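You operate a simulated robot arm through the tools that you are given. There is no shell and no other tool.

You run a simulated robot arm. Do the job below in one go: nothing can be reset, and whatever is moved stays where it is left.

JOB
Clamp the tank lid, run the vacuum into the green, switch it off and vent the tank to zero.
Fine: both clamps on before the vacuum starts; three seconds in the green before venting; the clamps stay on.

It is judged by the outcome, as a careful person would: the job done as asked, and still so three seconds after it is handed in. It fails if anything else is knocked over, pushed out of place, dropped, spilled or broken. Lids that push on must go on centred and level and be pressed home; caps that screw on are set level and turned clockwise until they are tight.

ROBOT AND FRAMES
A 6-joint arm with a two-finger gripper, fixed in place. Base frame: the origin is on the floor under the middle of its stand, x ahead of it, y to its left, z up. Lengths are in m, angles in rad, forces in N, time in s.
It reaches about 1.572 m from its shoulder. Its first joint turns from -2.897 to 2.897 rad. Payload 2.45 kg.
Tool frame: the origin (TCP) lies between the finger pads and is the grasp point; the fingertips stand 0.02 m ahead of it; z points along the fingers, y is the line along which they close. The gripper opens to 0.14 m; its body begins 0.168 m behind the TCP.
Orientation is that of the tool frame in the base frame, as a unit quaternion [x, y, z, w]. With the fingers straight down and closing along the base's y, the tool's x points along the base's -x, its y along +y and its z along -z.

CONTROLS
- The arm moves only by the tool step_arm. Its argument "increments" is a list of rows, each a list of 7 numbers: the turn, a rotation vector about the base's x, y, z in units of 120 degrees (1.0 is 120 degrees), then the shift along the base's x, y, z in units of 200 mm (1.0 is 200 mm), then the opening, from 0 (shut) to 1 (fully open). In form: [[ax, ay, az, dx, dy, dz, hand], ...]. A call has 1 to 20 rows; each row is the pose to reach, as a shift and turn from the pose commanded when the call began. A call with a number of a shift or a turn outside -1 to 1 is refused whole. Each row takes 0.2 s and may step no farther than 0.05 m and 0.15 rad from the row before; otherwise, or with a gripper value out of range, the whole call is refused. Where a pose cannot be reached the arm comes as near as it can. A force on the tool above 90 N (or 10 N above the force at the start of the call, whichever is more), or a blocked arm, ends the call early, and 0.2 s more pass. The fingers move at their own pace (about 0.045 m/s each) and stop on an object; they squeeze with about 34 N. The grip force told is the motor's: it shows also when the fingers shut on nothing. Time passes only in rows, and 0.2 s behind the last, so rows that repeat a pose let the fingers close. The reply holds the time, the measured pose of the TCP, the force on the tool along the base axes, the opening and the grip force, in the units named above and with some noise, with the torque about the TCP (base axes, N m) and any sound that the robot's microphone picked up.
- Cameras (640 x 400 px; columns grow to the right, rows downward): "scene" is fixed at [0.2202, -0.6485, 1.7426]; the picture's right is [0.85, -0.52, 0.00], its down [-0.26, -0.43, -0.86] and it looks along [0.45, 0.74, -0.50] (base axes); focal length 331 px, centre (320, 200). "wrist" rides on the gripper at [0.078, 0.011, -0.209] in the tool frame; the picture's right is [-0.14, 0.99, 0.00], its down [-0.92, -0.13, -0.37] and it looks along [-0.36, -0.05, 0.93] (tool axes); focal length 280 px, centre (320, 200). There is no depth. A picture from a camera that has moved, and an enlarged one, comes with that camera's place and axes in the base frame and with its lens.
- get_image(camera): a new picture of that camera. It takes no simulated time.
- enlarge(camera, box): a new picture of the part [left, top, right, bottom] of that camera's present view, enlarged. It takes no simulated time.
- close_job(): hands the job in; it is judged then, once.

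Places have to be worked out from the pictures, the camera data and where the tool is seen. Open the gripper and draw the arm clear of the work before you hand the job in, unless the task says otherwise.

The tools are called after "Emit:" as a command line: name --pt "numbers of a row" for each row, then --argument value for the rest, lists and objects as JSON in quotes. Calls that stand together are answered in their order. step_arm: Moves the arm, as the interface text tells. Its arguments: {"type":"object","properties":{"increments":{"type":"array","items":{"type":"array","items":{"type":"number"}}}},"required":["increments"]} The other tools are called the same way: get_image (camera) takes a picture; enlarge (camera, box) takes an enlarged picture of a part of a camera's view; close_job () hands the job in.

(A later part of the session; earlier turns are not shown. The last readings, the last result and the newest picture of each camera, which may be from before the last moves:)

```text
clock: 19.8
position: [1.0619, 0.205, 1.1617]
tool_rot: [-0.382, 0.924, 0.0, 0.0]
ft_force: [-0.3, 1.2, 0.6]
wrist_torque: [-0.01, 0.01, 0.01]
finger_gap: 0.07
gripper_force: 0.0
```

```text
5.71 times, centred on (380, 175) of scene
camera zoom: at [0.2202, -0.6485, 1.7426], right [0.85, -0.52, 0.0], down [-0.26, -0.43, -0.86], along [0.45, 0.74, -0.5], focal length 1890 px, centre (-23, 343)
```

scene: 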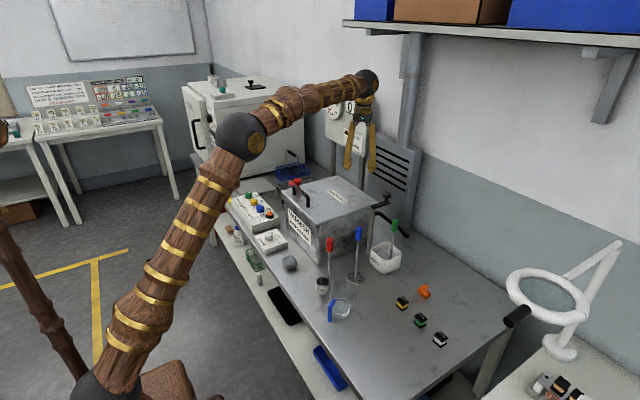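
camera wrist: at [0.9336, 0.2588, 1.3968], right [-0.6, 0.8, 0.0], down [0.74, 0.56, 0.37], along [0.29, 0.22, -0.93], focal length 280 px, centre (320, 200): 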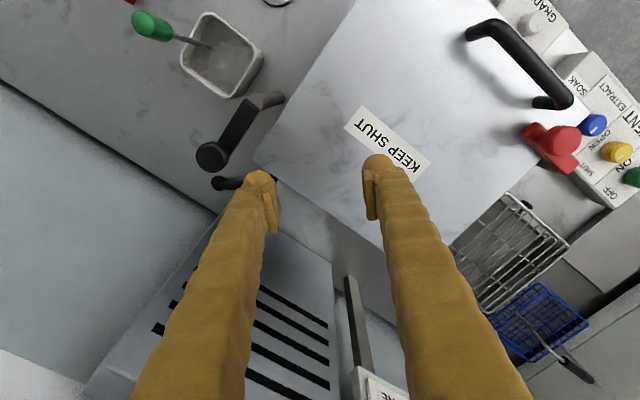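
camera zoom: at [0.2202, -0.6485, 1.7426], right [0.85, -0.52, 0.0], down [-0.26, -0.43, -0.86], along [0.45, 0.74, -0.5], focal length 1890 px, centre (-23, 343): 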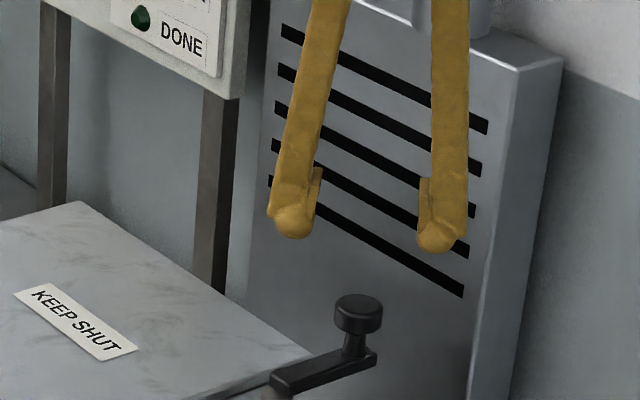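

The knob is centred to within 2 mm. I'll lower to the same height I used on the red knob and grip.

Emit:
step_arm --pt "0 0 0 0.004 -0.008 -0.12 0.5" --pt "0 0 0 0.004 -0.008 -0.24 0.5" --pt "0 0 0 0.004 -0.008 -0.325 0.5" --pt "0 0 0 0.004 -0.008 -0.325 0.5"

Emit:
enlarge --camera "wrist" --box '[200, 110, 440, 260]'

Emit:
enlarge --camera "scene" --box '[360, 165, 410, 205]'

```text
clock: 20.8
position: [1.0626, 0.2027, 1.096]
tool_rot: [-0.382, 0.924, 0.0, 0.001]
ft_force: [-0.5, 0.2, -0.1]
wrist_torque: [0.02, 0.01, 0.0]
finger_gap: 0.0701
gripper_force: 0.1
```

```text
2.67 times, centred on (320, 185) of wrist
camera zoom: at [1.0002, 0.1559, 1.3069], right [-0.6, 0.8, 0.0], down [0.74, 0.56, 0.37], along [0.29, 0.22, -0.93], focal length 748 px, centre (320, 240)
```

zoom: 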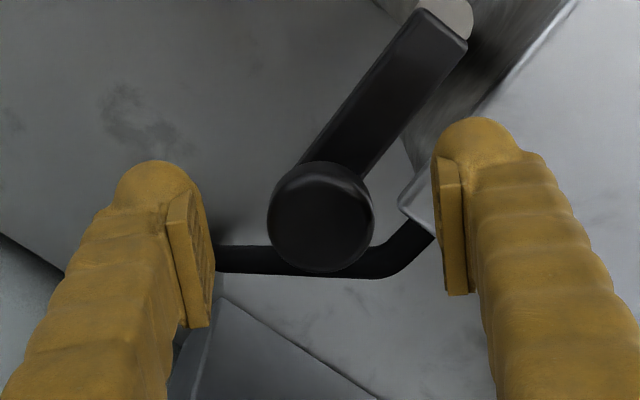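

```text
10.00 times, centred on (385, 185) of scene
camera zoom: at [0.2202, -0.6485, 1.7426], right [0.85, -0.52, 0.0], down [-0.26, -0.43, -0.86], along [0.45, 0.74, -0.5], focal length 3308 px, centre (-330, 350)
```

zoom: 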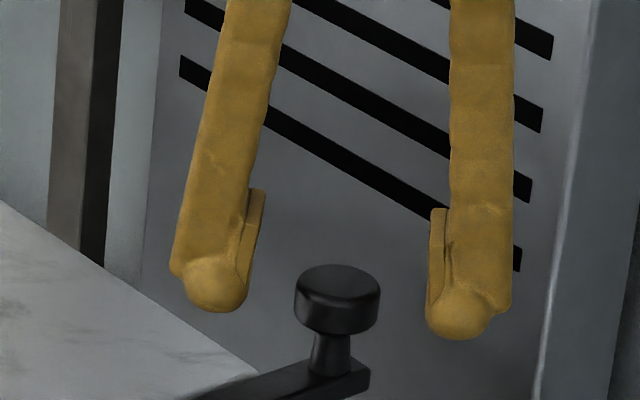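

The cap is centred between the pads, so I'm closing on it.

Emit:
step_arm --pt "0 0 0 0 0 0 0.3" --pt "0 0 0 0 0 0 0.1" --pt "0 0 0 0 0 0 0.1" --pt "0 0 0 0 0 0 0.1" --pt "0 0 0 0 0 0 0.1"

```text
clock: 22.0
position: [1.0629, 0.2033, 1.0957]
tool_rot: [-0.383, 0.924, 0.0, 0.0]
ft_force: [3.3, -0.2, 0.1]
wrist_torque: [0.05, -0.06, 0.01]
finger_gap: 0.0316
gripper_force: 45.2
```

The grip is centred, with only about 3 N of side force. Now the first part of the swing, from +x towards +y.

Emit:
step_arm --pt "0 0 0 -0.002 0.036 0 0.1" --pt "0 0 0 -0.0075 0.0715 0 0.1" --pt "0 0 0 -0.017 0.1065 0 0.1" --pt "0 0 0 -0.017 0.1065 0 0.1"

Emit:
enlarge --camera "wrist" --box '[200, 110, 440, 260]'

```text
clock: 23.0
position: [1.0608, 0.2239, 1.097]
tool_rot: [-0.383, 0.924, -0.001, 0.0]
ft_force: [9.3, -1.5, 1.5]
wrist_torque: [-0.01, -0.11, 0.21]
finger_gap: 0.0324
gripper_force: 44.4
```

```text
2.67 times, centred on (320, 185) of wrist
camera zoom: at [0.9971, 0.1771, 1.3066], right [-0.6, 0.8, 0.0], down [0.74, 0.56, 0.37], along [0.29, 0.22, -0.93], focal length 748 px, centre (320, 240)
```

zoom: 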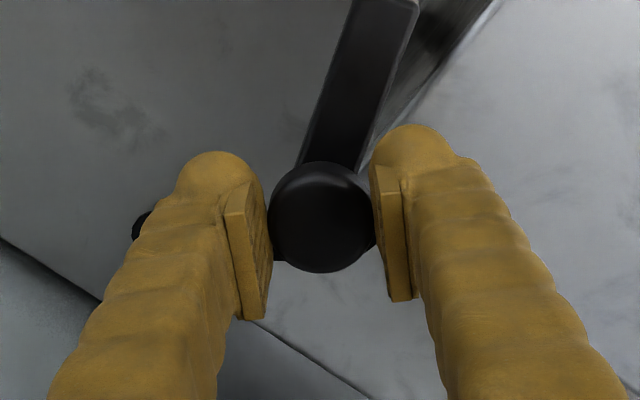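

It's moving with under 10 N of side force, so the pivot estimate is good. Continuing to about 50°.

Emit:
step_arm --pt "0 0 0 -0.013 0.034 0 0.1" --pt "0 0 0 -0.029 0.066 0 0.1" --pt "0 0 0 -0.0455 0.0915 0 0.1" --pt "0 0 0 -0.0635 0.1155 0 0.1" --pt "0 0 0 -0.084 0.1375 0 0.1" --pt "0 0 0 -0.106 0.158 0 0.1" --pt "0 0 0 -0.106 0.158 0 0.1"

Emit:
enlarge --camera "wrist" --box '[200, 110, 440, 260]'

```text
clock: 24.6
position: [1.0396, 0.2569, 1.0972]
tool_rot: [-0.383, 0.924, 0.0, 0.0]
ft_force: [1.6, -2.0, -0.1]
wrist_torque: [0.01, -0.09, 0.14]
finger_gap: 0.0323
gripper_force: 45.4
```

```text
2.67 times, centred on (320, 185) of wrist
camera zoom: at [0.9764, 0.2094, 1.3072], right [-0.6, 0.8, 0.0], down [0.74, 0.56, 0.37], along [0.29, 0.22, -0.93], focal length 748 px, centre (320, 240)
```

zoom: 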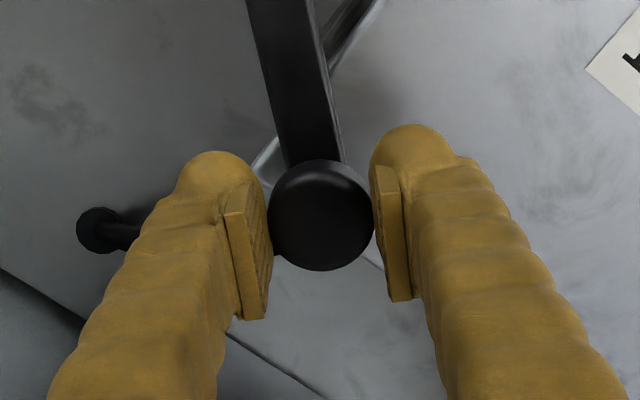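

Forces are near zero. Finishing the swing to about 90°.

Emit:
step_arm --pt "0 0 0 -0.034 0.025 0 0.1" --pt "0 0 0 -0.071 0.0455 0 0.1" --pt "0 0 0 -0.1095 0.0615 0 0.1" --pt "0 0 0 -0.1505 0.073 0 0.1" --pt "0 0 0 -0.192 0.079 0 0.1" --pt "0 0 0 -0.222 0.0805 0 0.1" --pt "0 0 0 -0.222 0.0805 0 0.1"

Emit:
enlarge --camera "wrist" --box '[200, 110, 440, 260]'

```text
clock: 26.2
position: [0.9939, 0.2723, 1.0963]
tool_rot: [-0.382, 0.924, -0.001, -0.001]
ft_force: [1.4, -3.5, -1.7]
wrist_torque: [0.14, -0.24, 0.04]
finger_gap: 0.0316
gripper_force: 44.9
```

```text
2.67 times, centred on (320, 185) of wrist
camera zoom: at [0.9314, 0.2249, 1.3068], right [-0.6, 0.8, 0.0], down [0.74, 0.56, 0.37], along [0.29, 0.22, -0.93], focal length 748 px, centre (320, 240)
```

zoom: 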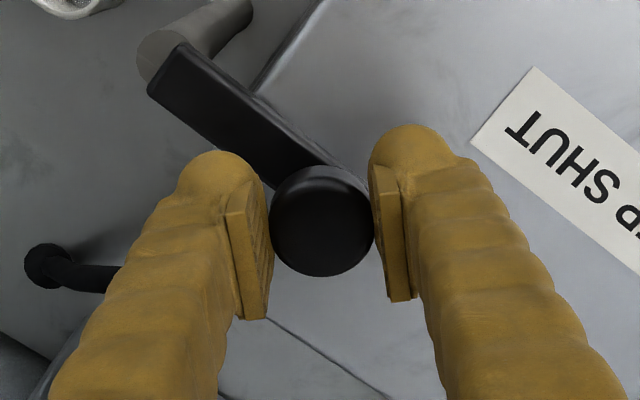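

At about 90° there's no resistance yet. I'll nudge it to the stop as I did with the red one.

Emit:
step_arm --pt "0 0 0 -0.015 -0.001 0 0.1" --pt "0 0 0 -0.027 -0.002 0 0.1" --pt "0 0 0 -0.027 -0.002 0 0.1"

```text
clock: 27.0
position: [0.9908, 0.2723, 1.0969]
tool_rot: [-0.383, 0.924, 0.0, 0.001]
ft_force: [46.9, 0.9, -5.3]
wrist_torque: [0.06, -0.49, 0.12]
finger_gap: 0.0316
gripper_force: 44.4
```

The stop is reached (47 N) at about 92°, the same as the red side. I'll relax, open and lift clear.

Emit:
step_arm --pt "0 0 0 0.011 0.001 0 0.1" --pt "0 0 0 0.011 0.001 0 0.1" --pt "0 0 0 0.011 0.001 0 0.5" --pt "0 0 0 0.011 0.001 0 0.5" --pt "0 0 0 0.011 0.001 0 0.5" --pt "0 0 0 0.011 0.001 0.1 0.5" --pt "0 0 0 0.011 0.001 0.25 0.5" --pt "0 0 0 0.011 0.001 0.45 0.5" --pt "0 0 0 0.011 0.001 0.6 0.5" --pt "0 0 0 0.011 0.001 0.6 0.5"

Emit:
get_image --camera "wrist"

Emit:
enlarge --camera "scene" --box '[260, 150, 420, 250]'

```text
clock: 29.2
position: [0.991, 0.272, 1.216]
tool_rot: [-0.383, 0.924, 0.0, 0.0]
ft_force: [-1.0, -0.1, 0.2]
wrist_torque: [0.01, 0.01, 0.0]
finger_gap: 0.07
gripper_force: 0.0
```

```text
taken
camera wrist: at [0.9286, 0.2248, 1.4272], right [-0.6, 0.8, 0.0], down [0.74, 0.56, 0.37], along [0.29, 0.22, -0.93], focal length 280 px, centre (320, 200)
```

wrist: 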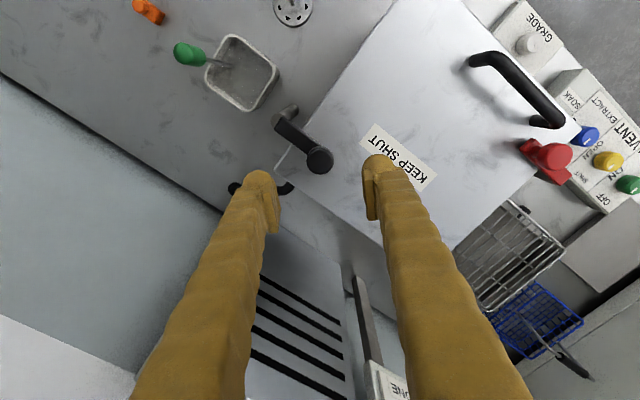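

```text
4.00 times, centred on (340, 200) of scene
camera zoom: at [0.2202, -0.6485, 1.7426], right [0.85, -0.52, 0.0], down [-0.26, -0.43, -0.86], along [0.45, 0.74, -0.5], focal length 1323 px, centre (240, 200)
```

zoom: 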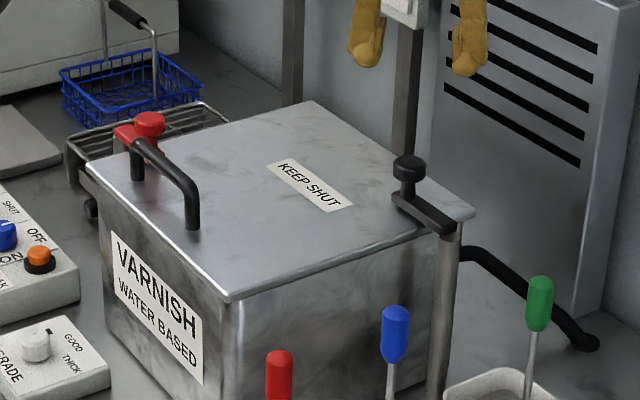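

Both clamps now lie over the lid and stay put. Next is the control box. I'll bring the arm back over the tank towards the knobs, turning the gripper so I can make the 90° turns without touching neighbouring knobs.

Emit:
step_arm --pt "0 0 0.06 -0.166 0.1 0.02 0.5" --pt "0 0 0.12 -0.332 0.2 0.02 0.5" --pt "0 0 0.18 -0.498 0.3 0.02 0.5" --pt "0 0 0.24 -0.664 0.45 0.02 0.5" --pt "0 0 0.3 -0.83 0.6 0.02 0.5" --pt "0 0 0.36 -0.99 0.75 0.02 0.5" --pt "0 0 0.42 -0.99 0.95 0.02 0.5" --pt "0 0 0.42 -0.99 0.95 0.02 0.5"

Emit:
step_arm --pt "0 0 0.06 -0.1 0.2 0.0 0.5" --pt "0 0 0.12 -0.2 0.4 0.0 0.5" --pt "0 0 0.18 -0.3 0.6 0.0 0.5" --pt "0 0 0.24 -0.4 0.8 0.0 0.5" --pt "0 0 0.3 -0.5 0.99 -0.1 0.5" --pt "0 0 0.33 -0.5 0.99 -0.2 0.5" --pt "0 0 0.33 -0.5 0.99 -0.2 0.5"

Emit:
get_image --camera "wrist"

Emit:
get_image --camera "scene"

```text
clock: 31.0
position: [0.7934, 0.4625, 1.2209]
tool_rot: [0.741, -0.672, 0.0, -0.001]
ft_force: [-0.7, 0.4, -0.8]
wrist_torque: [0.01, -0.01, 0.0]
finger_gap: 0.0702
gripper_force: 0.0
```

```text
clock: 32.6
position: [0.6935, 0.6612, 1.1792]
tool_rot: [0.924, -0.382, 0.001, 0.001]
ft_force: [-0.3, -0.7, -0.1]
wrist_torque: [0.0, 0.02, -0.03]
finger_gap: 0.07
gripper_force: 0.1
```

```text
taken
camera wrist: at [0.7414, 0.5978, 1.3903], right [-0.8, -0.6, 0.0], down [-0.56, 0.74, 0.37], along [-0.22, 0.29, -0.93], focal length 280 px, centre (320, 200)
```

wrist: 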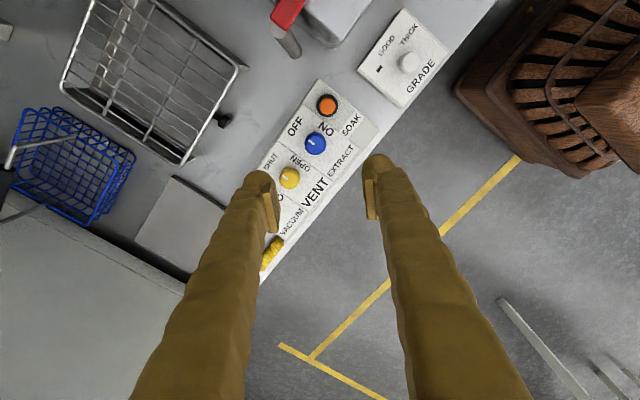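

```text
taken
```

scene: 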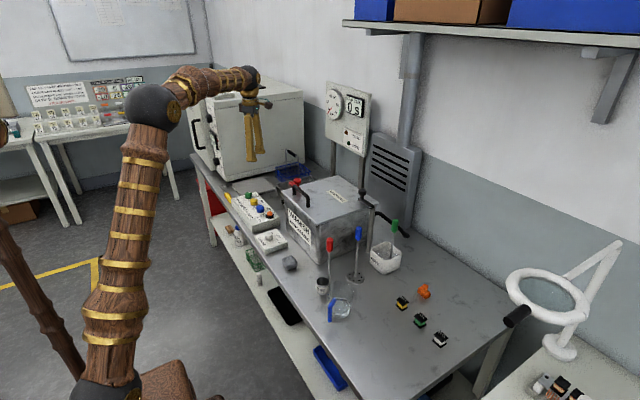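

All three knobs point to OFF or SHUT as expected, and the gauge will stay in view from the scene camera. I'll move over the green VACUUM knob, near (0.69, 0.83).

Emit:
step_arm --pt "0 0 0 0.0 0.2 -0.1 0.5" --pt "0 0 0 0.0 0.4 -0.25 0.5" --pt "0 0 0 0.0 0.6 -0.45 0.5" --pt "0 0 0 0.0 0.8 -0.65 0.5" --pt "0 0 0 0.0 0.845 -0.85 0.5" --pt "0 0 0 0.0 0.845 -0.85 0.5"

Emit:
get_image --camera "wrist"

Emit:
enlarge --camera "scene" --box '[210, 150, 290, 220]'

Emit:
enlarge --camera "scene" --box '[315, 75, 375, 125]'

```text
refused: row 3 steps farther than a row can; nothing moved
```

```text
taken
camera wrist: at [0.7414, 0.5978, 1.3903], right [-0.8, -0.6, 0.0], down [-0.56, 0.74, 0.37], along [-0.22, 0.29, -0.93], focal length 280 px, centre (320, 200)
```

wrist: 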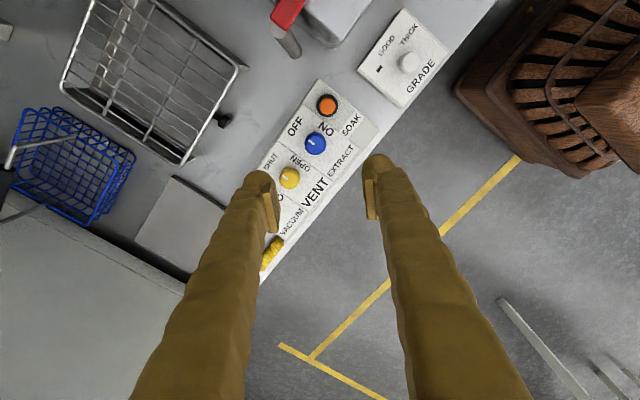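

```text
5.71 times, centred on (250, 185) of scene
camera zoom: at [0.2202, -0.6485, 1.7426], right [0.85, -0.52, 0.0], down [-0.26, -0.43, -0.86], along [0.45, 0.74, -0.5], focal length 1890 px, centre (720, 286)
```

zoom: 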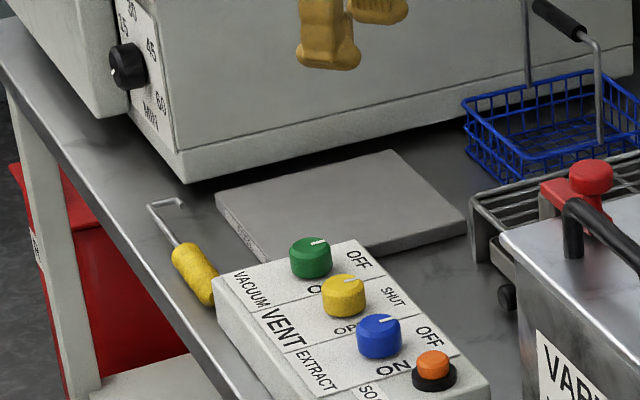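

```text
8.00 times, centred on (345, 100) of scene
camera zoom: at [0.2202, -0.6485, 1.7426], right [0.85, -0.52, 0.0], down [-0.26, -0.43, -0.86], along [0.45, 0.74, -0.5], focal length 2646 px, centre (120, 1000)
```

zoom: 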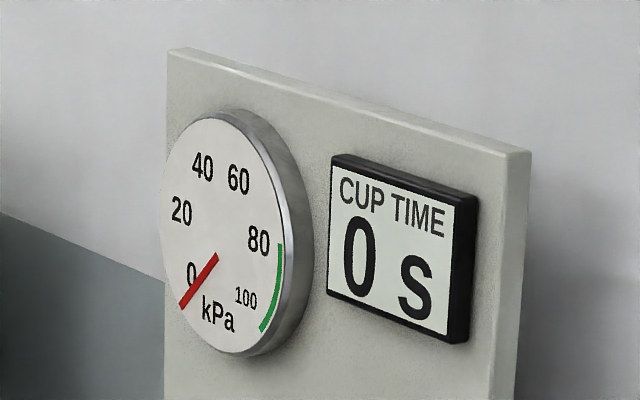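

That call was refused because one step was too long. I'll repeat the move with shorter steps.

Emit:
step_arm --pt "0 0 0 0.0 0.16 -0.1 0.5" --pt "0 0 0 0.0 0.32 -0.22 0.5" --pt "0 0 0 0.0 0.48 -0.36 0.5" --pt "0 0 0 0.0 0.64 -0.5 0.5" --pt "0 0 0 0.0 0.76 -0.65 0.5" --pt "0 0 0 0.0 0.845 -0.8 0.5" --pt "0 0 0 0.0 0.845 -0.8 0.5"

Emit:
get_image --camera "wrist"

Emit:
enlarge --camera "scene" --box '[210, 130, 290, 200]'

```text
clock: 34.2
position: [0.6935, 0.8303, 1.0206]
tool_rot: [0.924, -0.383, 0.0, 0.0]
ft_force: [1.0, 0.4, -0.1]
wrist_torque: [0.0, 0.0, -0.04]
finger_gap: 0.07
gripper_force: 0.0
```

```text
taken
camera wrist: at [0.7408, 0.7683, 1.2315], right [-0.8, -0.6, 0.0], down [-0.56, 0.74, 0.37], along [-0.22, 0.29, -0.93], focal length 280 px, centre (320, 200)
```

wrist: 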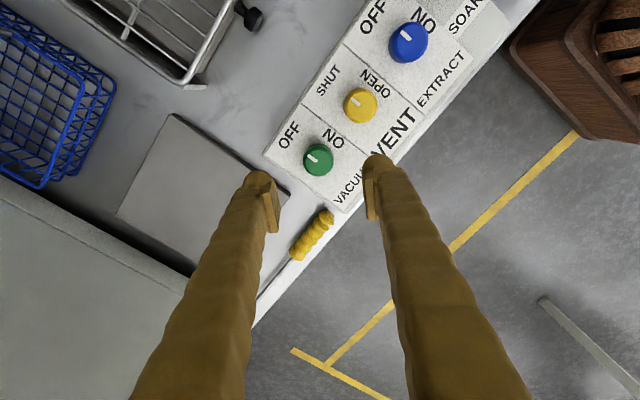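

```text
5.71 times, centred on (250, 165) of scene
camera zoom: at [0.2202, -0.6485, 1.7426], right [0.85, -0.52, 0.0], down [-0.26, -0.43, -0.86], along [0.45, 0.74, -0.5], focal length 1890 px, centre (720, 400)
```

zoom: 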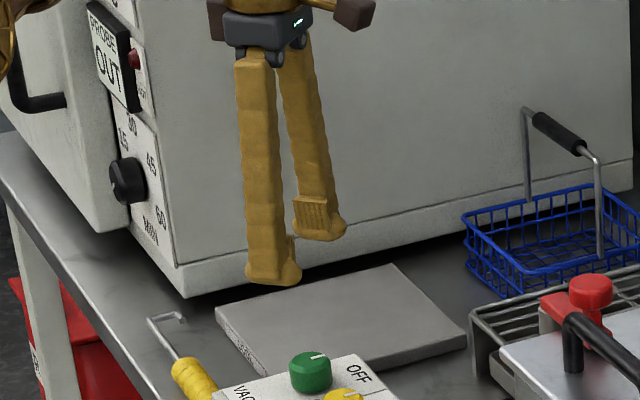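

Emit:
enlarge --camera "wrist" --box '[250, 70, 400, 210]'

```text
2.86 times, centred on (325, 140) of wrist
camera zoom: at [0.7408, 0.7683, 1.2315], right [-0.8, -0.6, 0.0], down [-0.56, 0.74, 0.37], along [-0.22, 0.29, -0.93], focal length 801 px, centre (306, 371)
```

zoom: 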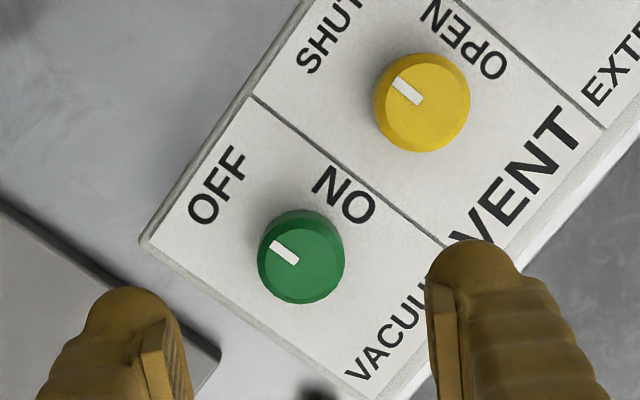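

The green knob is at about (0.694, 0.834), top z≈0.902, pointing +x to OFF, with ON on its −y side, so a 90° clockwise turn. I'll lower to just above it and check alignment.

Emit:
step_arm --pt "0 0 0 0.003 0.0175 -0.15 0.5" --pt "0 0 0 0.003 0.0175 -0.3 0.5" --pt "0 0 0 0.003 0.0175 -0.42 0.5" --pt "0 0 0 0.003 0.0175 -0.5 0.5" --pt "0 0 0 0.003 0.0175 -0.5 0.5"

Emit:
enlarge --camera "wrist" --box '[200, 90, 440, 240]'

Emit:
enlarge --camera "scene" --box '[220, 165, 280, 215]'

```text
clock: 35.4
position: [0.6938, 0.8341, 0.9203]
tool_rot: [0.924, -0.383, 0.0, 0.001]
ft_force: [-0.1, 0.6, -0.2]
wrist_torque: [0.01, -0.05, 0.0]
finger_gap: 0.0698
gripper_force: 0.1
```

```text
2.67 times, centred on (320, 165) of wrist
camera zoom: at [0.742, 0.7706, 1.1309], right [-0.8, -0.6, 0.0], down [-0.56, 0.74, 0.37], along [-0.22, 0.29, -0.93], focal length 748 px, centre (320, 293)
```

zoom: 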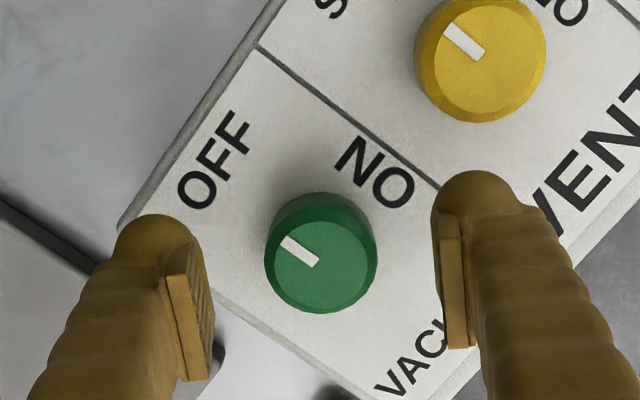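

```text
8.00 times, centred on (250, 190) of scene
camera zoom: at [0.2202, -0.6485, 1.7426], right [0.85, -0.52, 0.0], down [-0.26, -0.43, -0.86], along [0.45, 0.74, -0.5], focal length 2646 px, centre (880, 280)
```

zoom: 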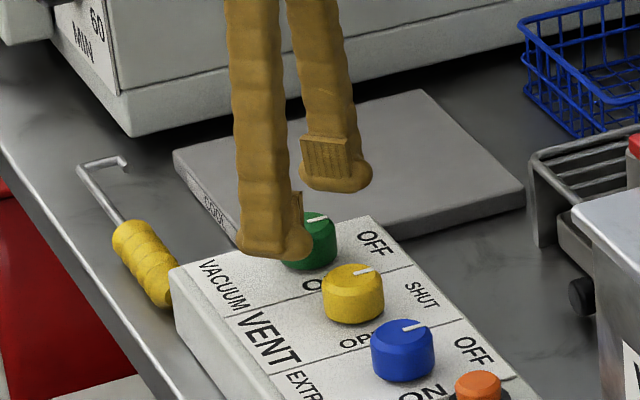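

It's centred. I'll lower to TCP z≈0.905, with the tips about 7 mm above the box top, and grip.

Emit:
step_arm --pt "0 0 0 0.0 0.0 -0.04 0.5" --pt "0 0 0 0.0 0.0 -0.076 0.5" --pt "0 0 0 0.0 0.0 -0.076 0.3" --pt "0 0 0 0.0 0.0 -0.076 0.1" --pt "0 0 0 0.0 0.0 -0.076 0.1" --pt "0 0 0 0.0 0.0 -0.076 0.1" --pt "0 0 0 0.0 0.0 -0.076 0.1"

Emit:
enlarge --camera "wrist" --box '[200, 90, 440, 240]'

Emit:
enlarge --camera "scene" --box '[315, 75, 375, 125]'

```text
clock: 37.0
position: [0.6949, 0.8339, 0.9052]
tool_rot: [0.924, -0.382, 0.001, 0.001]
ft_force: [9.7, 10.8, -3.7]
wrist_torque: [0.12, -0.12, -0.01]
finger_gap: 0.0363
gripper_force: 44.9
```

```text
2.67 times, centred on (320, 165) of wrist
camera zoom: at [0.7419, 0.7705, 1.1154], right [-0.8, -0.6, 0.0], down [-0.56, 0.74, 0.37], along [-0.22, 0.29, -0.93], focal length 748 px, centre (320, 293)
```

zoom: 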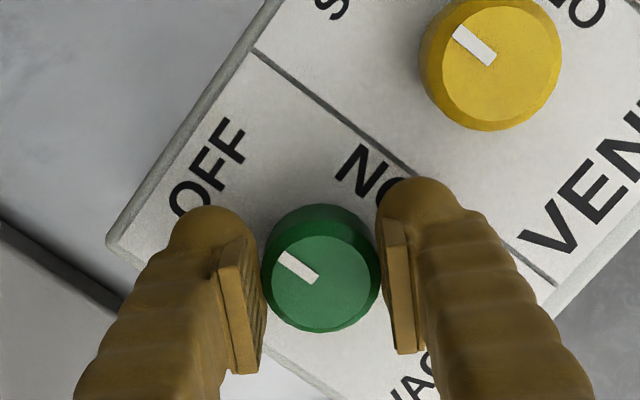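

```text
8.00 times, centred on (345, 100) of scene
camera zoom: at [0.2202, -0.6485, 1.7426], right [0.85, -0.52, 0.0], down [-0.26, -0.43, -0.86], along [0.45, 0.74, -0.5], focal length 2646 px, centre (120, 1000)
```

zoom: 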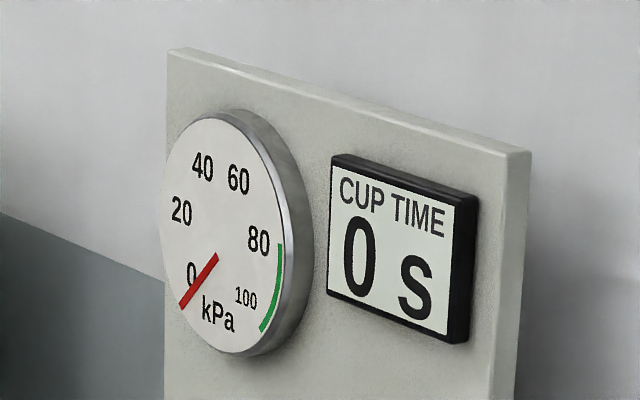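

Gripped cleanly. I'll correct about 1 mm for the side force and turn it clockwise in stages, checking the gauge at each one.

Emit:
step_arm --pt "0 0 0 0.0035 0.0035 0 0.1" --pt "0 0 -0.0625 0.0035 0.0035 0 0.1" --pt "0 0 -0.125 0.0035 0.0035 0 0.1" --pt "0 0 -0.1875 0.0035 0.0035 0 0.1" --pt "0 0 -0.25 0.0035 0.0035 0 0.1" --pt "0 0 -0.3125 0.0035 0.0035 0 0.1" --pt "0 0 -0.375 0.0035 0.0035 0 0.1"

Emit:
enlarge --camera "wrist" --box '[200, 90, 440, 240]'

Emit:
enlarge --camera "scene" --box '[315, 75, 375, 125]'

```text
clock: 38.6
position: [0.6928, 0.8339, 0.9048]
tool_rot: [-0.707, 0.707, 0.001, -0.001]
ft_force: [-42.5, -14.1, 4.3]
wrist_torque: [-0.26, 0.46, 0.02]
finger_gap: 0.0363
gripper_force: 45.0
```

```text
2.67 times, centred on (320, 165) of wrist
camera zoom: at [0.6824, 0.7565, 1.1155], right [-0.99, 0.14, 0.0], down [0.13, 0.92, 0.37], along [0.05, 0.36, -0.93], focal length 748 px, centre (320, 293)
```

zoom: 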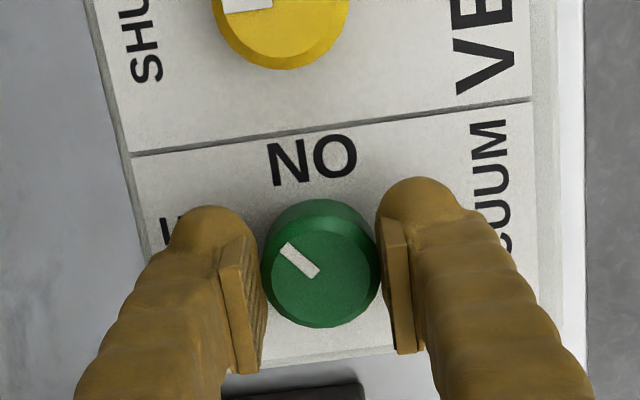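

```text
8.00 times, centred on (345, 100) of scene
camera zoom: at [0.2202, -0.6485, 1.7426], right [0.85, -0.52, 0.0], down [-0.26, -0.43, -0.86], along [0.45, 0.74, -0.5], focal length 2646 px, centre (120, 1000)
```

zoom: 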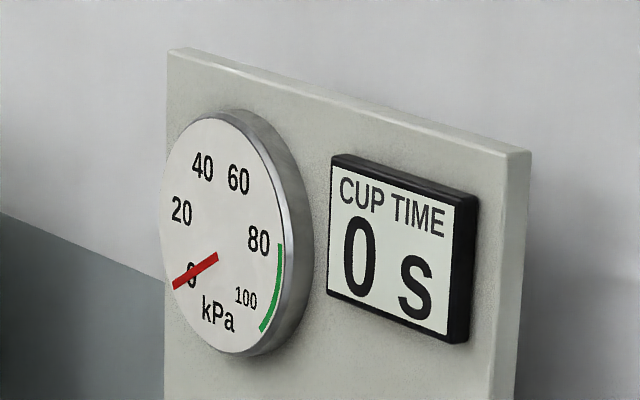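

The knob turns with the gripper and the gauge needle has just started to rise, so the vacuum is on from about halfway. I'll relax the side load and complete the turn to ON.

Emit:
step_arm --pt "0 0 -0.0625 -0.009 -0.003 0 0.1" --pt "0 0 -0.125 -0.009 -0.003 0 0.1" --pt "0 0 -0.1875 -0.009 -0.003 0 0.1" --pt "0 0 -0.25 -0.009 -0.003 0 0.1" --pt "0 0 -0.3125 -0.009 -0.003 0 0.1" --pt "0 0 -0.375 -0.009 -0.003 0 0.1"

Emit:
enlarge --camera "wrist" --box '[200, 90, 440, 240]'

Emit:
enlarge --camera "scene" --box '[315, 75, 375, 125]'

```text
clock: 40.0
position: [0.6913, 0.8335, 0.9056]
tool_rot: [-0.382, 0.924, 0.0, -0.001]
ft_force: [-31.4, 14.0, -1.1]
wrist_torque: [0.04, 0.35, 0.91]
finger_gap: 0.0368
gripper_force: 44.9
```

```text
2.67 times, centred on (320, 165) of wrist
camera zoom: at [0.6288, 0.7862, 1.1155], right [-0.6, 0.8, 0.0], down [0.74, 0.56, 0.37], along [0.29, 0.22, -0.93], focal length 748 px, centre (320, 293)
```

zoom: 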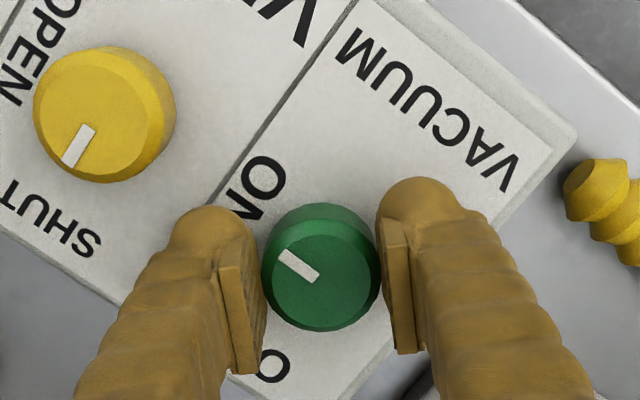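

```text
8.00 times, centred on (345, 100) of scene
camera zoom: at [0.2202, -0.6485, 1.7426], right [0.85, -0.52, 0.0], down [-0.26, -0.43, -0.86], along [0.45, 0.74, -0.5], focal length 2646 px, centre (120, 1000)
```

zoom: 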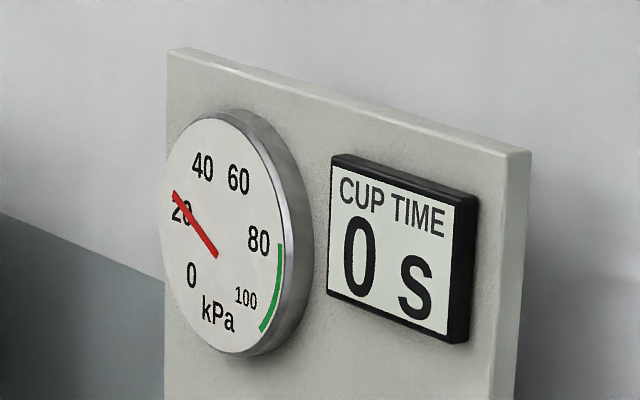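

The knob is at ON (at its stop) and the gauge reads about 25 kPa, rising about 14 kPa/s. I'll wait in short steps, relaxing the side load, and watch for the green.

Emit:
step_arm --pt "0 0 0 -0.005 0.002 0 0.1" --pt "0 0 0 -0.005 0.002 0 0.1" --pt "0 0 0 -0.005 0.002 0 0.1" --pt "0 0 0 -0.005 0.002 0 0.1"

Emit:
enlarge --camera "scene" --box '[315, 75, 375, 125]'

```text
clock: 41.0
position: [0.692, 0.8342, 0.9053]
tool_rot: [-0.383, 0.924, 0.001, 0.0]
ft_force: [-24.5, 7.4, -0.9]
wrist_torque: [0.0, 0.23, 0.48]
finger_gap: 0.0361
gripper_force: 45.3
```

```text
8.00 times, centred on (345, 100) of scene
camera zoom: at [0.2202, -0.6485, 1.7426], right [0.85, -0.52, 0.0], down [-0.26, -0.43, -0.86], along [0.45, 0.74, -0.5], focal length 2646 px, centre (120, 1000)
```

zoom: 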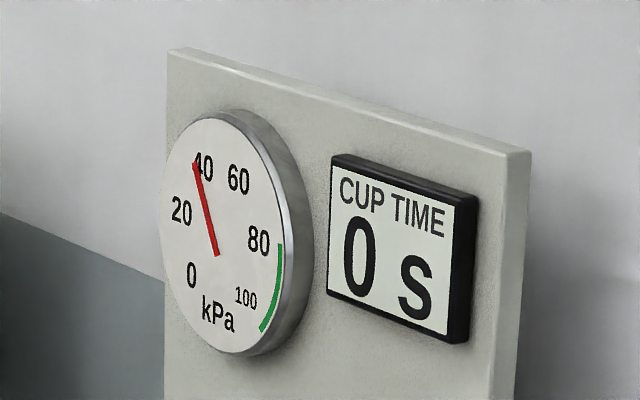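

About 38 kPa now; continuing to wait.

Emit:
step_arm --pt "0 0 0 -0.004 0.001 0 0.1" --pt "0 0 0 -0.004 0.001 0 0.1" --pt "0 0 0 -0.004 0.001 0 0.1" --pt "0 0 0 -0.004 0.001 0 0.1" --pt "0 0 0 -0.004 0.001 0 0.1" --pt "0 0 0 -0.004 0.001 0 0.1"

Emit:
enlarge --camera "scene" --box '[315, 75, 375, 125]'

```text
clock: 42.4
position: [0.6916, 0.8338, 0.9043]
tool_rot: [-0.383, 0.924, 0.0, 0.001]
ft_force: [7.9, 7.8, -5.7]
wrist_torque: [0.1, -0.13, 0.28]
finger_gap: 0.0363
gripper_force: 45.4
```

```text
8.00 times, centred on (345, 100) of scene
camera zoom: at [0.2202, -0.6485, 1.7426], right [0.85, -0.52, 0.0], down [-0.26, -0.43, -0.86], along [0.45, 0.74, -0.5], focal length 2646 px, centre (120, 1000)
```

zoom: 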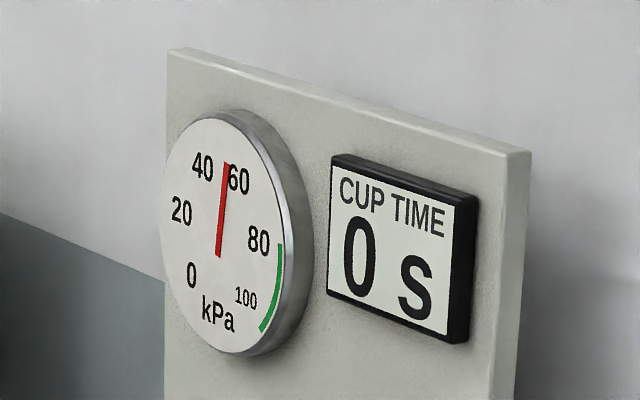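

About 52 kPa and slowing like an exponential, so the green should take another 5–6 s. Waiting.

Emit:
step_arm --pt "0 0 0 0.001 0.001 0 0.1" --pt "0 0 0 0.001 0.001 0 0.1" --pt "0 0 0 0.001 0.001 0 0.1" --pt "0 0 0 0.001 0.001 0 0.1" --pt "0 0 0 0.001 0.001 0 0.1" --pt "0 0 0 0.001 0.001 0 0.1" --pt "0 0 0 0.001 0.001 0 0.1" --pt "0 0 0 0.001 0.001 0 0.1" --pt "0 0 0 0.001 0.001 0 0.1" --pt "0 0 0 0.001 0.001 0 0.1"

Emit:
enlarge --camera "scene" --box '[315, 75, 375, 125]'

```text
clock: 44.6
position: [0.6919, 0.8345, 0.9058]
tool_rot: [-0.383, 0.924, 0.0, 0.0]
ft_force: [20.3, -7.3, -0.9]
wrist_torque: [-0.09, -0.2, 0.17]
finger_gap: 0.0363
gripper_force: 44.7
```

```text
8.00 times, centred on (345, 100) of scene
camera zoom: at [0.2202, -0.6485, 1.7426], right [0.85, -0.52, 0.0], down [-0.26, -0.43, -0.86], along [0.45, 0.74, -0.5], focal length 2646 px, centre (120, 1000)
```

zoom: 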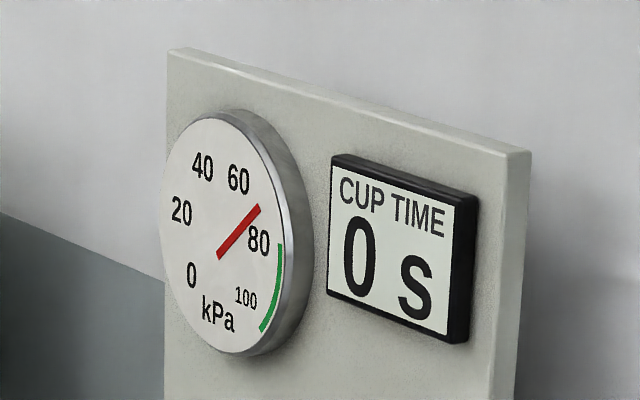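

About 72 kPa. The green starts just past 80, so I'll wait roughly another second.

Emit:
step_arm --pt "0 0 0 0.003 -0.001 0 0.1" --pt "0 0 0 0.003 -0.001 0 0.1" --pt "0 0 0 0.003 -0.001 0 0.1" --pt "0 0 0 0.003 -0.001 0 0.1" --pt "0 0 0 0.003 -0.001 0 0.1" --pt "0 0 0 0.003 -0.001 0 0.1"

Emit:
enlarge --camera "scene" --box '[325, 82, 350, 122]'

```text
clock: 46.0
position: [0.6921, 0.833, 0.905]
tool_rot: [-0.384, 0.923, 0.0, 0.0]
ft_force: [1.6, -12.8, 1.4]
wrist_torque: [-0.13, 0.02, 0.16]
finger_gap: 0.0364
gripper_force: 45.2
```

```text
10.00 times, centred on (338, 102) of scene
camera zoom: at [0.2202, -0.6485, 1.7426], right [0.85, -0.52, 0.0], down [-0.26, -0.43, -0.86], along [0.45, 0.74, -0.5], focal length 3308 px, centre (145, 1180)
```

zoom: 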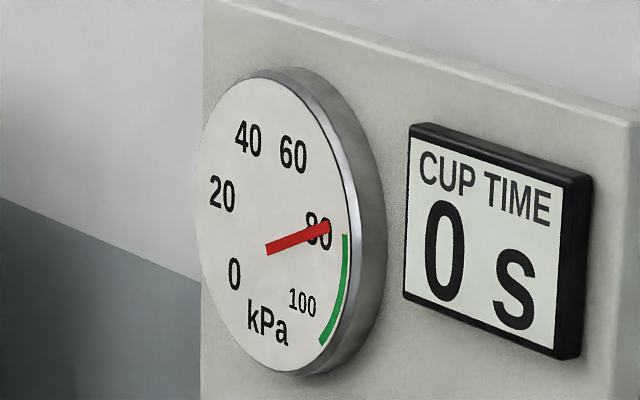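

The needle is just at the edge of the green. Another 0.8 s or so should bring it in.

Emit:
step_arm --pt "0 0 0 0 -0.003 0 0.1" --pt "0 0 0 0 -0.003 0 0.1" --pt "0 0 0 0 -0.003 0 0.1"

Emit:
enlarge --camera "scene" --box '[325, 82, 350, 122]'

```text
clock: 46.8
position: [0.6915, 0.8326, 0.9058]
tool_rot: [-0.383, 0.924, 0.0, 0.0]
ft_force: [-0.5, -1.2, -1.4]
wrist_torque: [0.05, -0.07, 0.19]
finger_gap: 0.0364
gripper_force: 44.9
```

```text
10.00 times, centred on (338, 102) of scene
camera zoom: at [0.2202, -0.6485, 1.7426], right [0.85, -0.52, 0.0], down [-0.26, -0.43, -0.86], along [0.45, 0.74, -0.5], focal length 3308 px, centre (145, 1180)
```

zoom: 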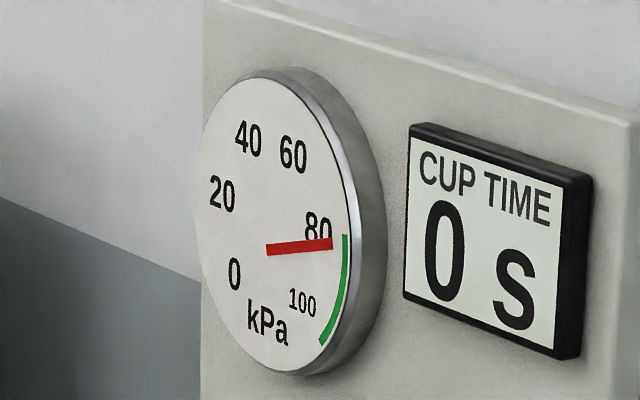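

It's just inside the green at about 84 kPa. I'll let it run a moment longer to reach mid-green, then turn the knob counter-clockwise back towards OFF.

Emit:
step_arm --pt "0 0 0 0 0 0 0.1" --pt "0 0 0 0 0 0 0.1" --pt "0 0 0.0625 0 0 0 0.1" --pt "0 0 0.125 0 0 0 0.1" --pt "0 0 0.1875 0 0 0 0.1" --pt "0 0 0.25 0 0 0 0.1" --pt "0 0 0.3125 0 0 0 0.1" --pt "0 0 0.375 0 0 0 0.1"

Emit:
enlarge --camera "scene" --box '[325, 82, 350, 122]'

Emit:
enlarge --camera "wrist" --box '[200, 90, 440, 240]'

```text
clock: 48.6
position: [0.6925, 0.8346, 0.9044]
tool_rot: [0.708, -0.706, 0.0, 0.0]
ft_force: [18.5, 3.5, -5.9]
wrist_torque: [0.16, -0.18, -0.04]
finger_gap: 0.0364
gripper_force: 45.1
```

```text
10.00 times, centred on (338, 102) of scene
camera zoom: at [0.2202, -0.6485, 1.7426], right [0.85, -0.52, 0.0], down [-0.26, -0.43, -0.86], along [0.45, 0.74, -0.5], focal length 3308 px, centre (145, 1180)
```

zoom: 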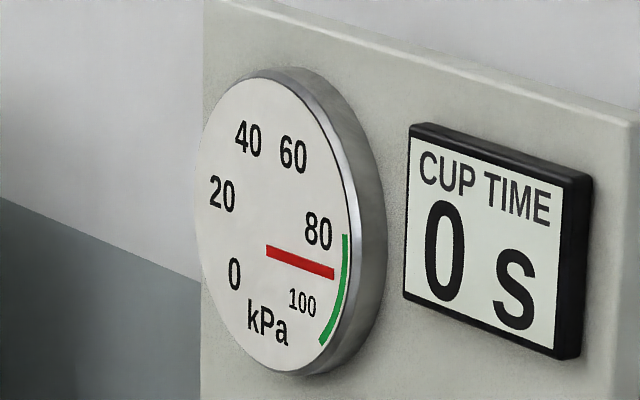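

```text
2.67 times, centred on (320, 165) of wrist
camera zoom: at [0.6819, 0.755, 1.1155], right [-0.99, 0.14, 0.0], down [0.13, 0.92, 0.37], along [0.05, 0.37, -0.93], focal length 748 px, centre (320, 293)
```

zoom: 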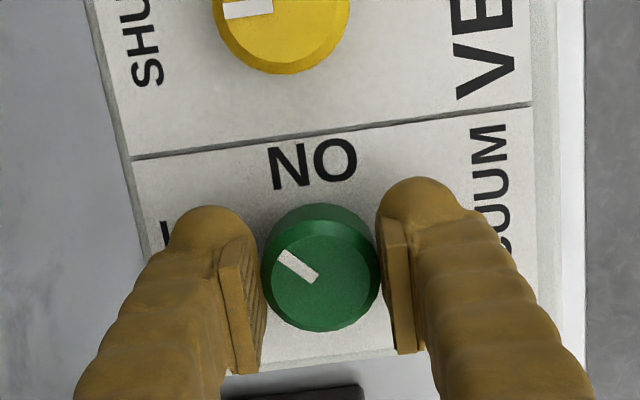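

Needle about 90 kPa, mid-green, with the knob halfway back. I'll complete the turn to OFF.

Emit:
step_arm --pt "0 0 0.0625 0.003 0 0 0.1" --pt "0 0 0.125 0.003 0 0 0.1" --pt "0 0 0.1875 0.003 0 0 0.1" --pt "0 0 0.25 0.003 0 0 0.1" --pt "0 0 0.3125 0.003 0 0 0.1" --pt "0 0 0.378 0.003 0 0 0.1" --pt "0 0 0.378 0.003 0 0 0.1"

Emit:
enlarge --camera "scene" --box '[325, 82, 350, 122]'

Emit:
enlarge --camera "wrist" --box '[200, 90, 440, 240]'

```text
clock: 50.2
position: [0.6939, 0.8342, 0.9058]
tool_rot: [0.925, -0.38, 0.0, -0.001]
ft_force: [62.3, 24.2, -4.8]
wrist_torque: [0.1, -0.64, -0.23]
finger_gap: 0.0367
gripper_force: 45.3
```

```text
10.00 times, centred on (338, 102) of scene
camera zoom: at [0.2202, -0.6485, 1.7426], right [0.85, -0.52, 0.0], down [-0.26, -0.43, -0.86], along [0.45, 0.74, -0.5], focal length 3308 px, centre (145, 1180)
```

zoom: 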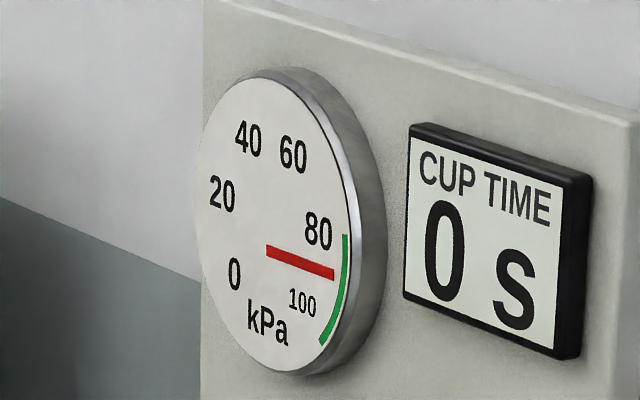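

```text
2.67 times, centred on (320, 165) of wrist
camera zoom: at [0.7416, 0.7708, 1.1156], right [-0.79, -0.61, 0.0], down [-0.57, 0.74, 0.37], along [-0.22, 0.29, -0.93], focal length 748 px, centre (320, 293)
```

zoom: 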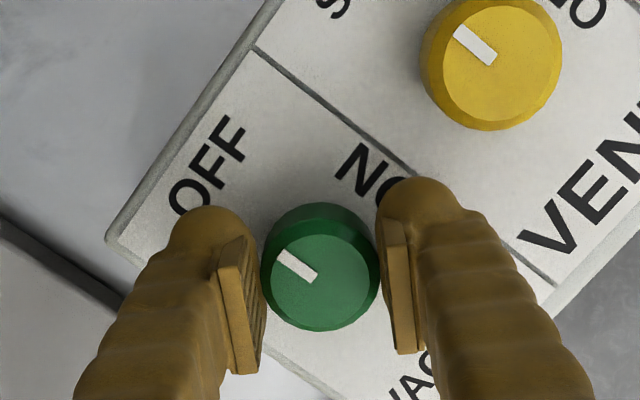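

The vacuum is off at the OFF stop and the gauge is holding at about 90 kPa, in the green since roughly t=46.6. I'll ease the side load, release the green knob and lift off.

Emit:
step_arm --pt "0 0 0 0.01 0.005 0 0.1" --pt "0 0 0 0.01 0.005 0 0.1" --pt "0 0 0 0.01 0.005 0 0.5" --pt "0 0 0 0.005 0.002 0 0.5" --pt "0 0 0 0.0 0.0 0 0.5" --pt "0 0 -0.005 0.0 0.0 0.1 0.5" --pt "0 0 -0.005 0.0 0.0 0.25 0.5" --pt "0 0 -0.005 0.0 0.0 0.25 0.5"

Emit:
enlarge --camera "wrist" --box '[200, 50, 440, 240]'

Emit:
enlarge --camera "scene" --box '[325, 82, 350, 122]'

```text
clock: 52.0
position: [0.6943, 0.8336, 0.9548]
tool_rot: [0.923, -0.384, 0.0, 0.001]
ft_force: [-0.7, 0.7, 0.0]
wrist_torque: [-0.02, 0.05, -0.01]
finger_gap: 0.0699
gripper_force: 0.0
```

```text
2.11 times, centred on (320, 145) of wrist
camera zoom: at [0.7407, 0.7703, 1.1659], right [-0.8, -0.6, 0.0], down [-0.56, 0.74, 0.37], along [-0.22, 0.29, -0.93], focal length 590 px, centre (320, 316)
```

zoom: 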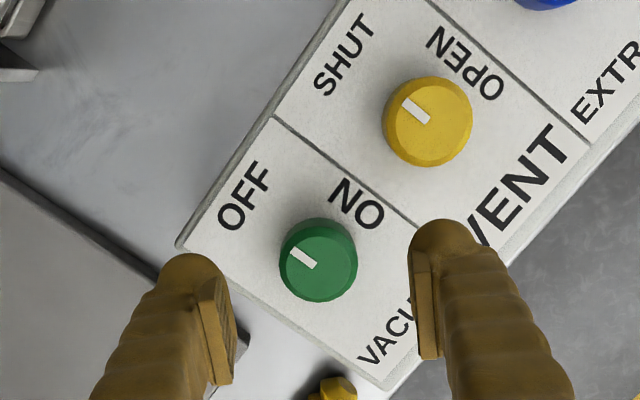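

```text
10.00 times, centred on (338, 102) of scene
camera zoom: at [0.2202, -0.6485, 1.7426], right [0.85, -0.52, 0.0], down [-0.26, -0.43, -0.86], along [0.45, 0.74, -0.5], focal length 3308 px, centre (145, 1180)
```

zoom: 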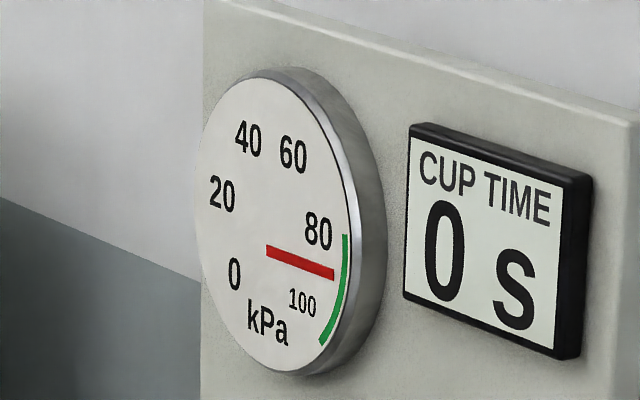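

The gauge is steady at about 90 kPa and the green knob points to OFF. It has now been over 5 s in the green, so I'll move over the yellow VENT knob at about (0.693, 0.7565).

Emit:
step_arm --pt "0 0 0 -0.002 -0.13 0.02 0.5" --pt "0 0 0 -0.004 -0.26 0.02 0.5" --pt "0 0 0 -0.005 -0.386 0.0 0.5" --pt "0 0 0 -0.005 -0.386 -0.1 0.5" --pt "0 0 0 -0.005 -0.386 -0.17 0.5" --pt "0 0 0 -0.005 -0.386 -0.17 0.5"

Emit:
enlarge --camera "wrist" --box '[200, 90, 440, 240]'

Emit:
enlarge --camera "scene" --box '[325, 82, 350, 122]'

Emit:
enlarge --camera "scene" --box '[220, 165, 290, 220]'

```text
clock: 53.4
position: [0.692, 0.7549, 0.9203]
tool_rot: [0.923, -0.384, 0.0, 0.0]
ft_force: [-0.6, 0.0, 0.0]
wrist_torque: [0.03, 0.01, 0.0]
finger_gap: 0.0701
gripper_force: 0.1
```

```text
2.67 times, centred on (320, 165) of wrist
camera zoom: at [0.7387, 0.6925, 1.131], right [-0.8, -0.6, 0.0], down [-0.56, 0.74, 0.37], along [-0.22, 0.29, -0.93], focal length 748 px, centre (320, 293)
```

zoom: 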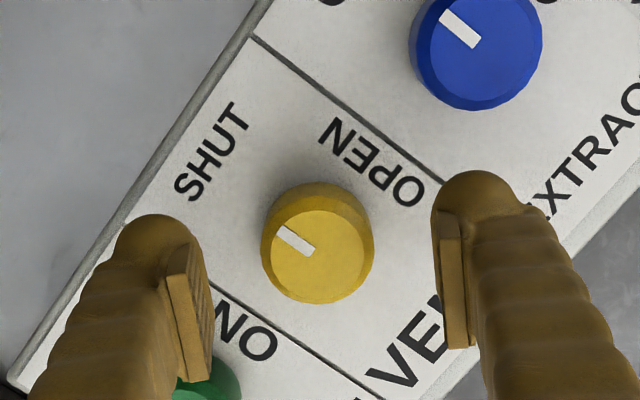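

```text
10.00 times, centred on (338, 102) of scene
camera zoom: at [0.2202, -0.6485, 1.7426], right [0.85, -0.52, 0.0], down [-0.26, -0.43, -0.86], along [0.45, 0.74, -0.5], focal length 3308 px, centre (145, 1180)
```

zoom: 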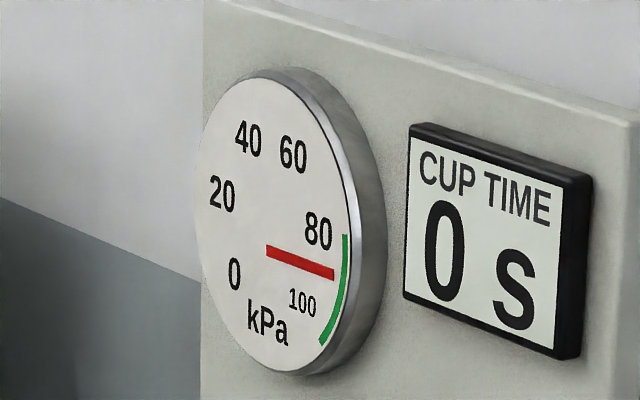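

```text
7.27 times, centred on (255, 192) of scene
camera zoom: at [0.2202, -0.6485, 1.7426], right [0.85, -0.52, 0.0], down [-0.26, -0.43, -0.86], along [0.45, 0.74, -0.5], focal length 2406 px, centre (793, 254)
```

zoom: 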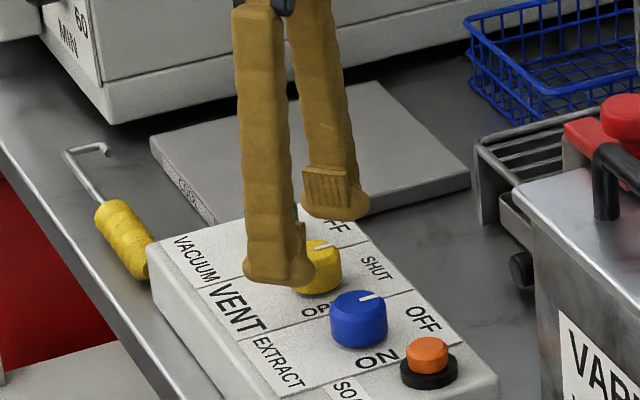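

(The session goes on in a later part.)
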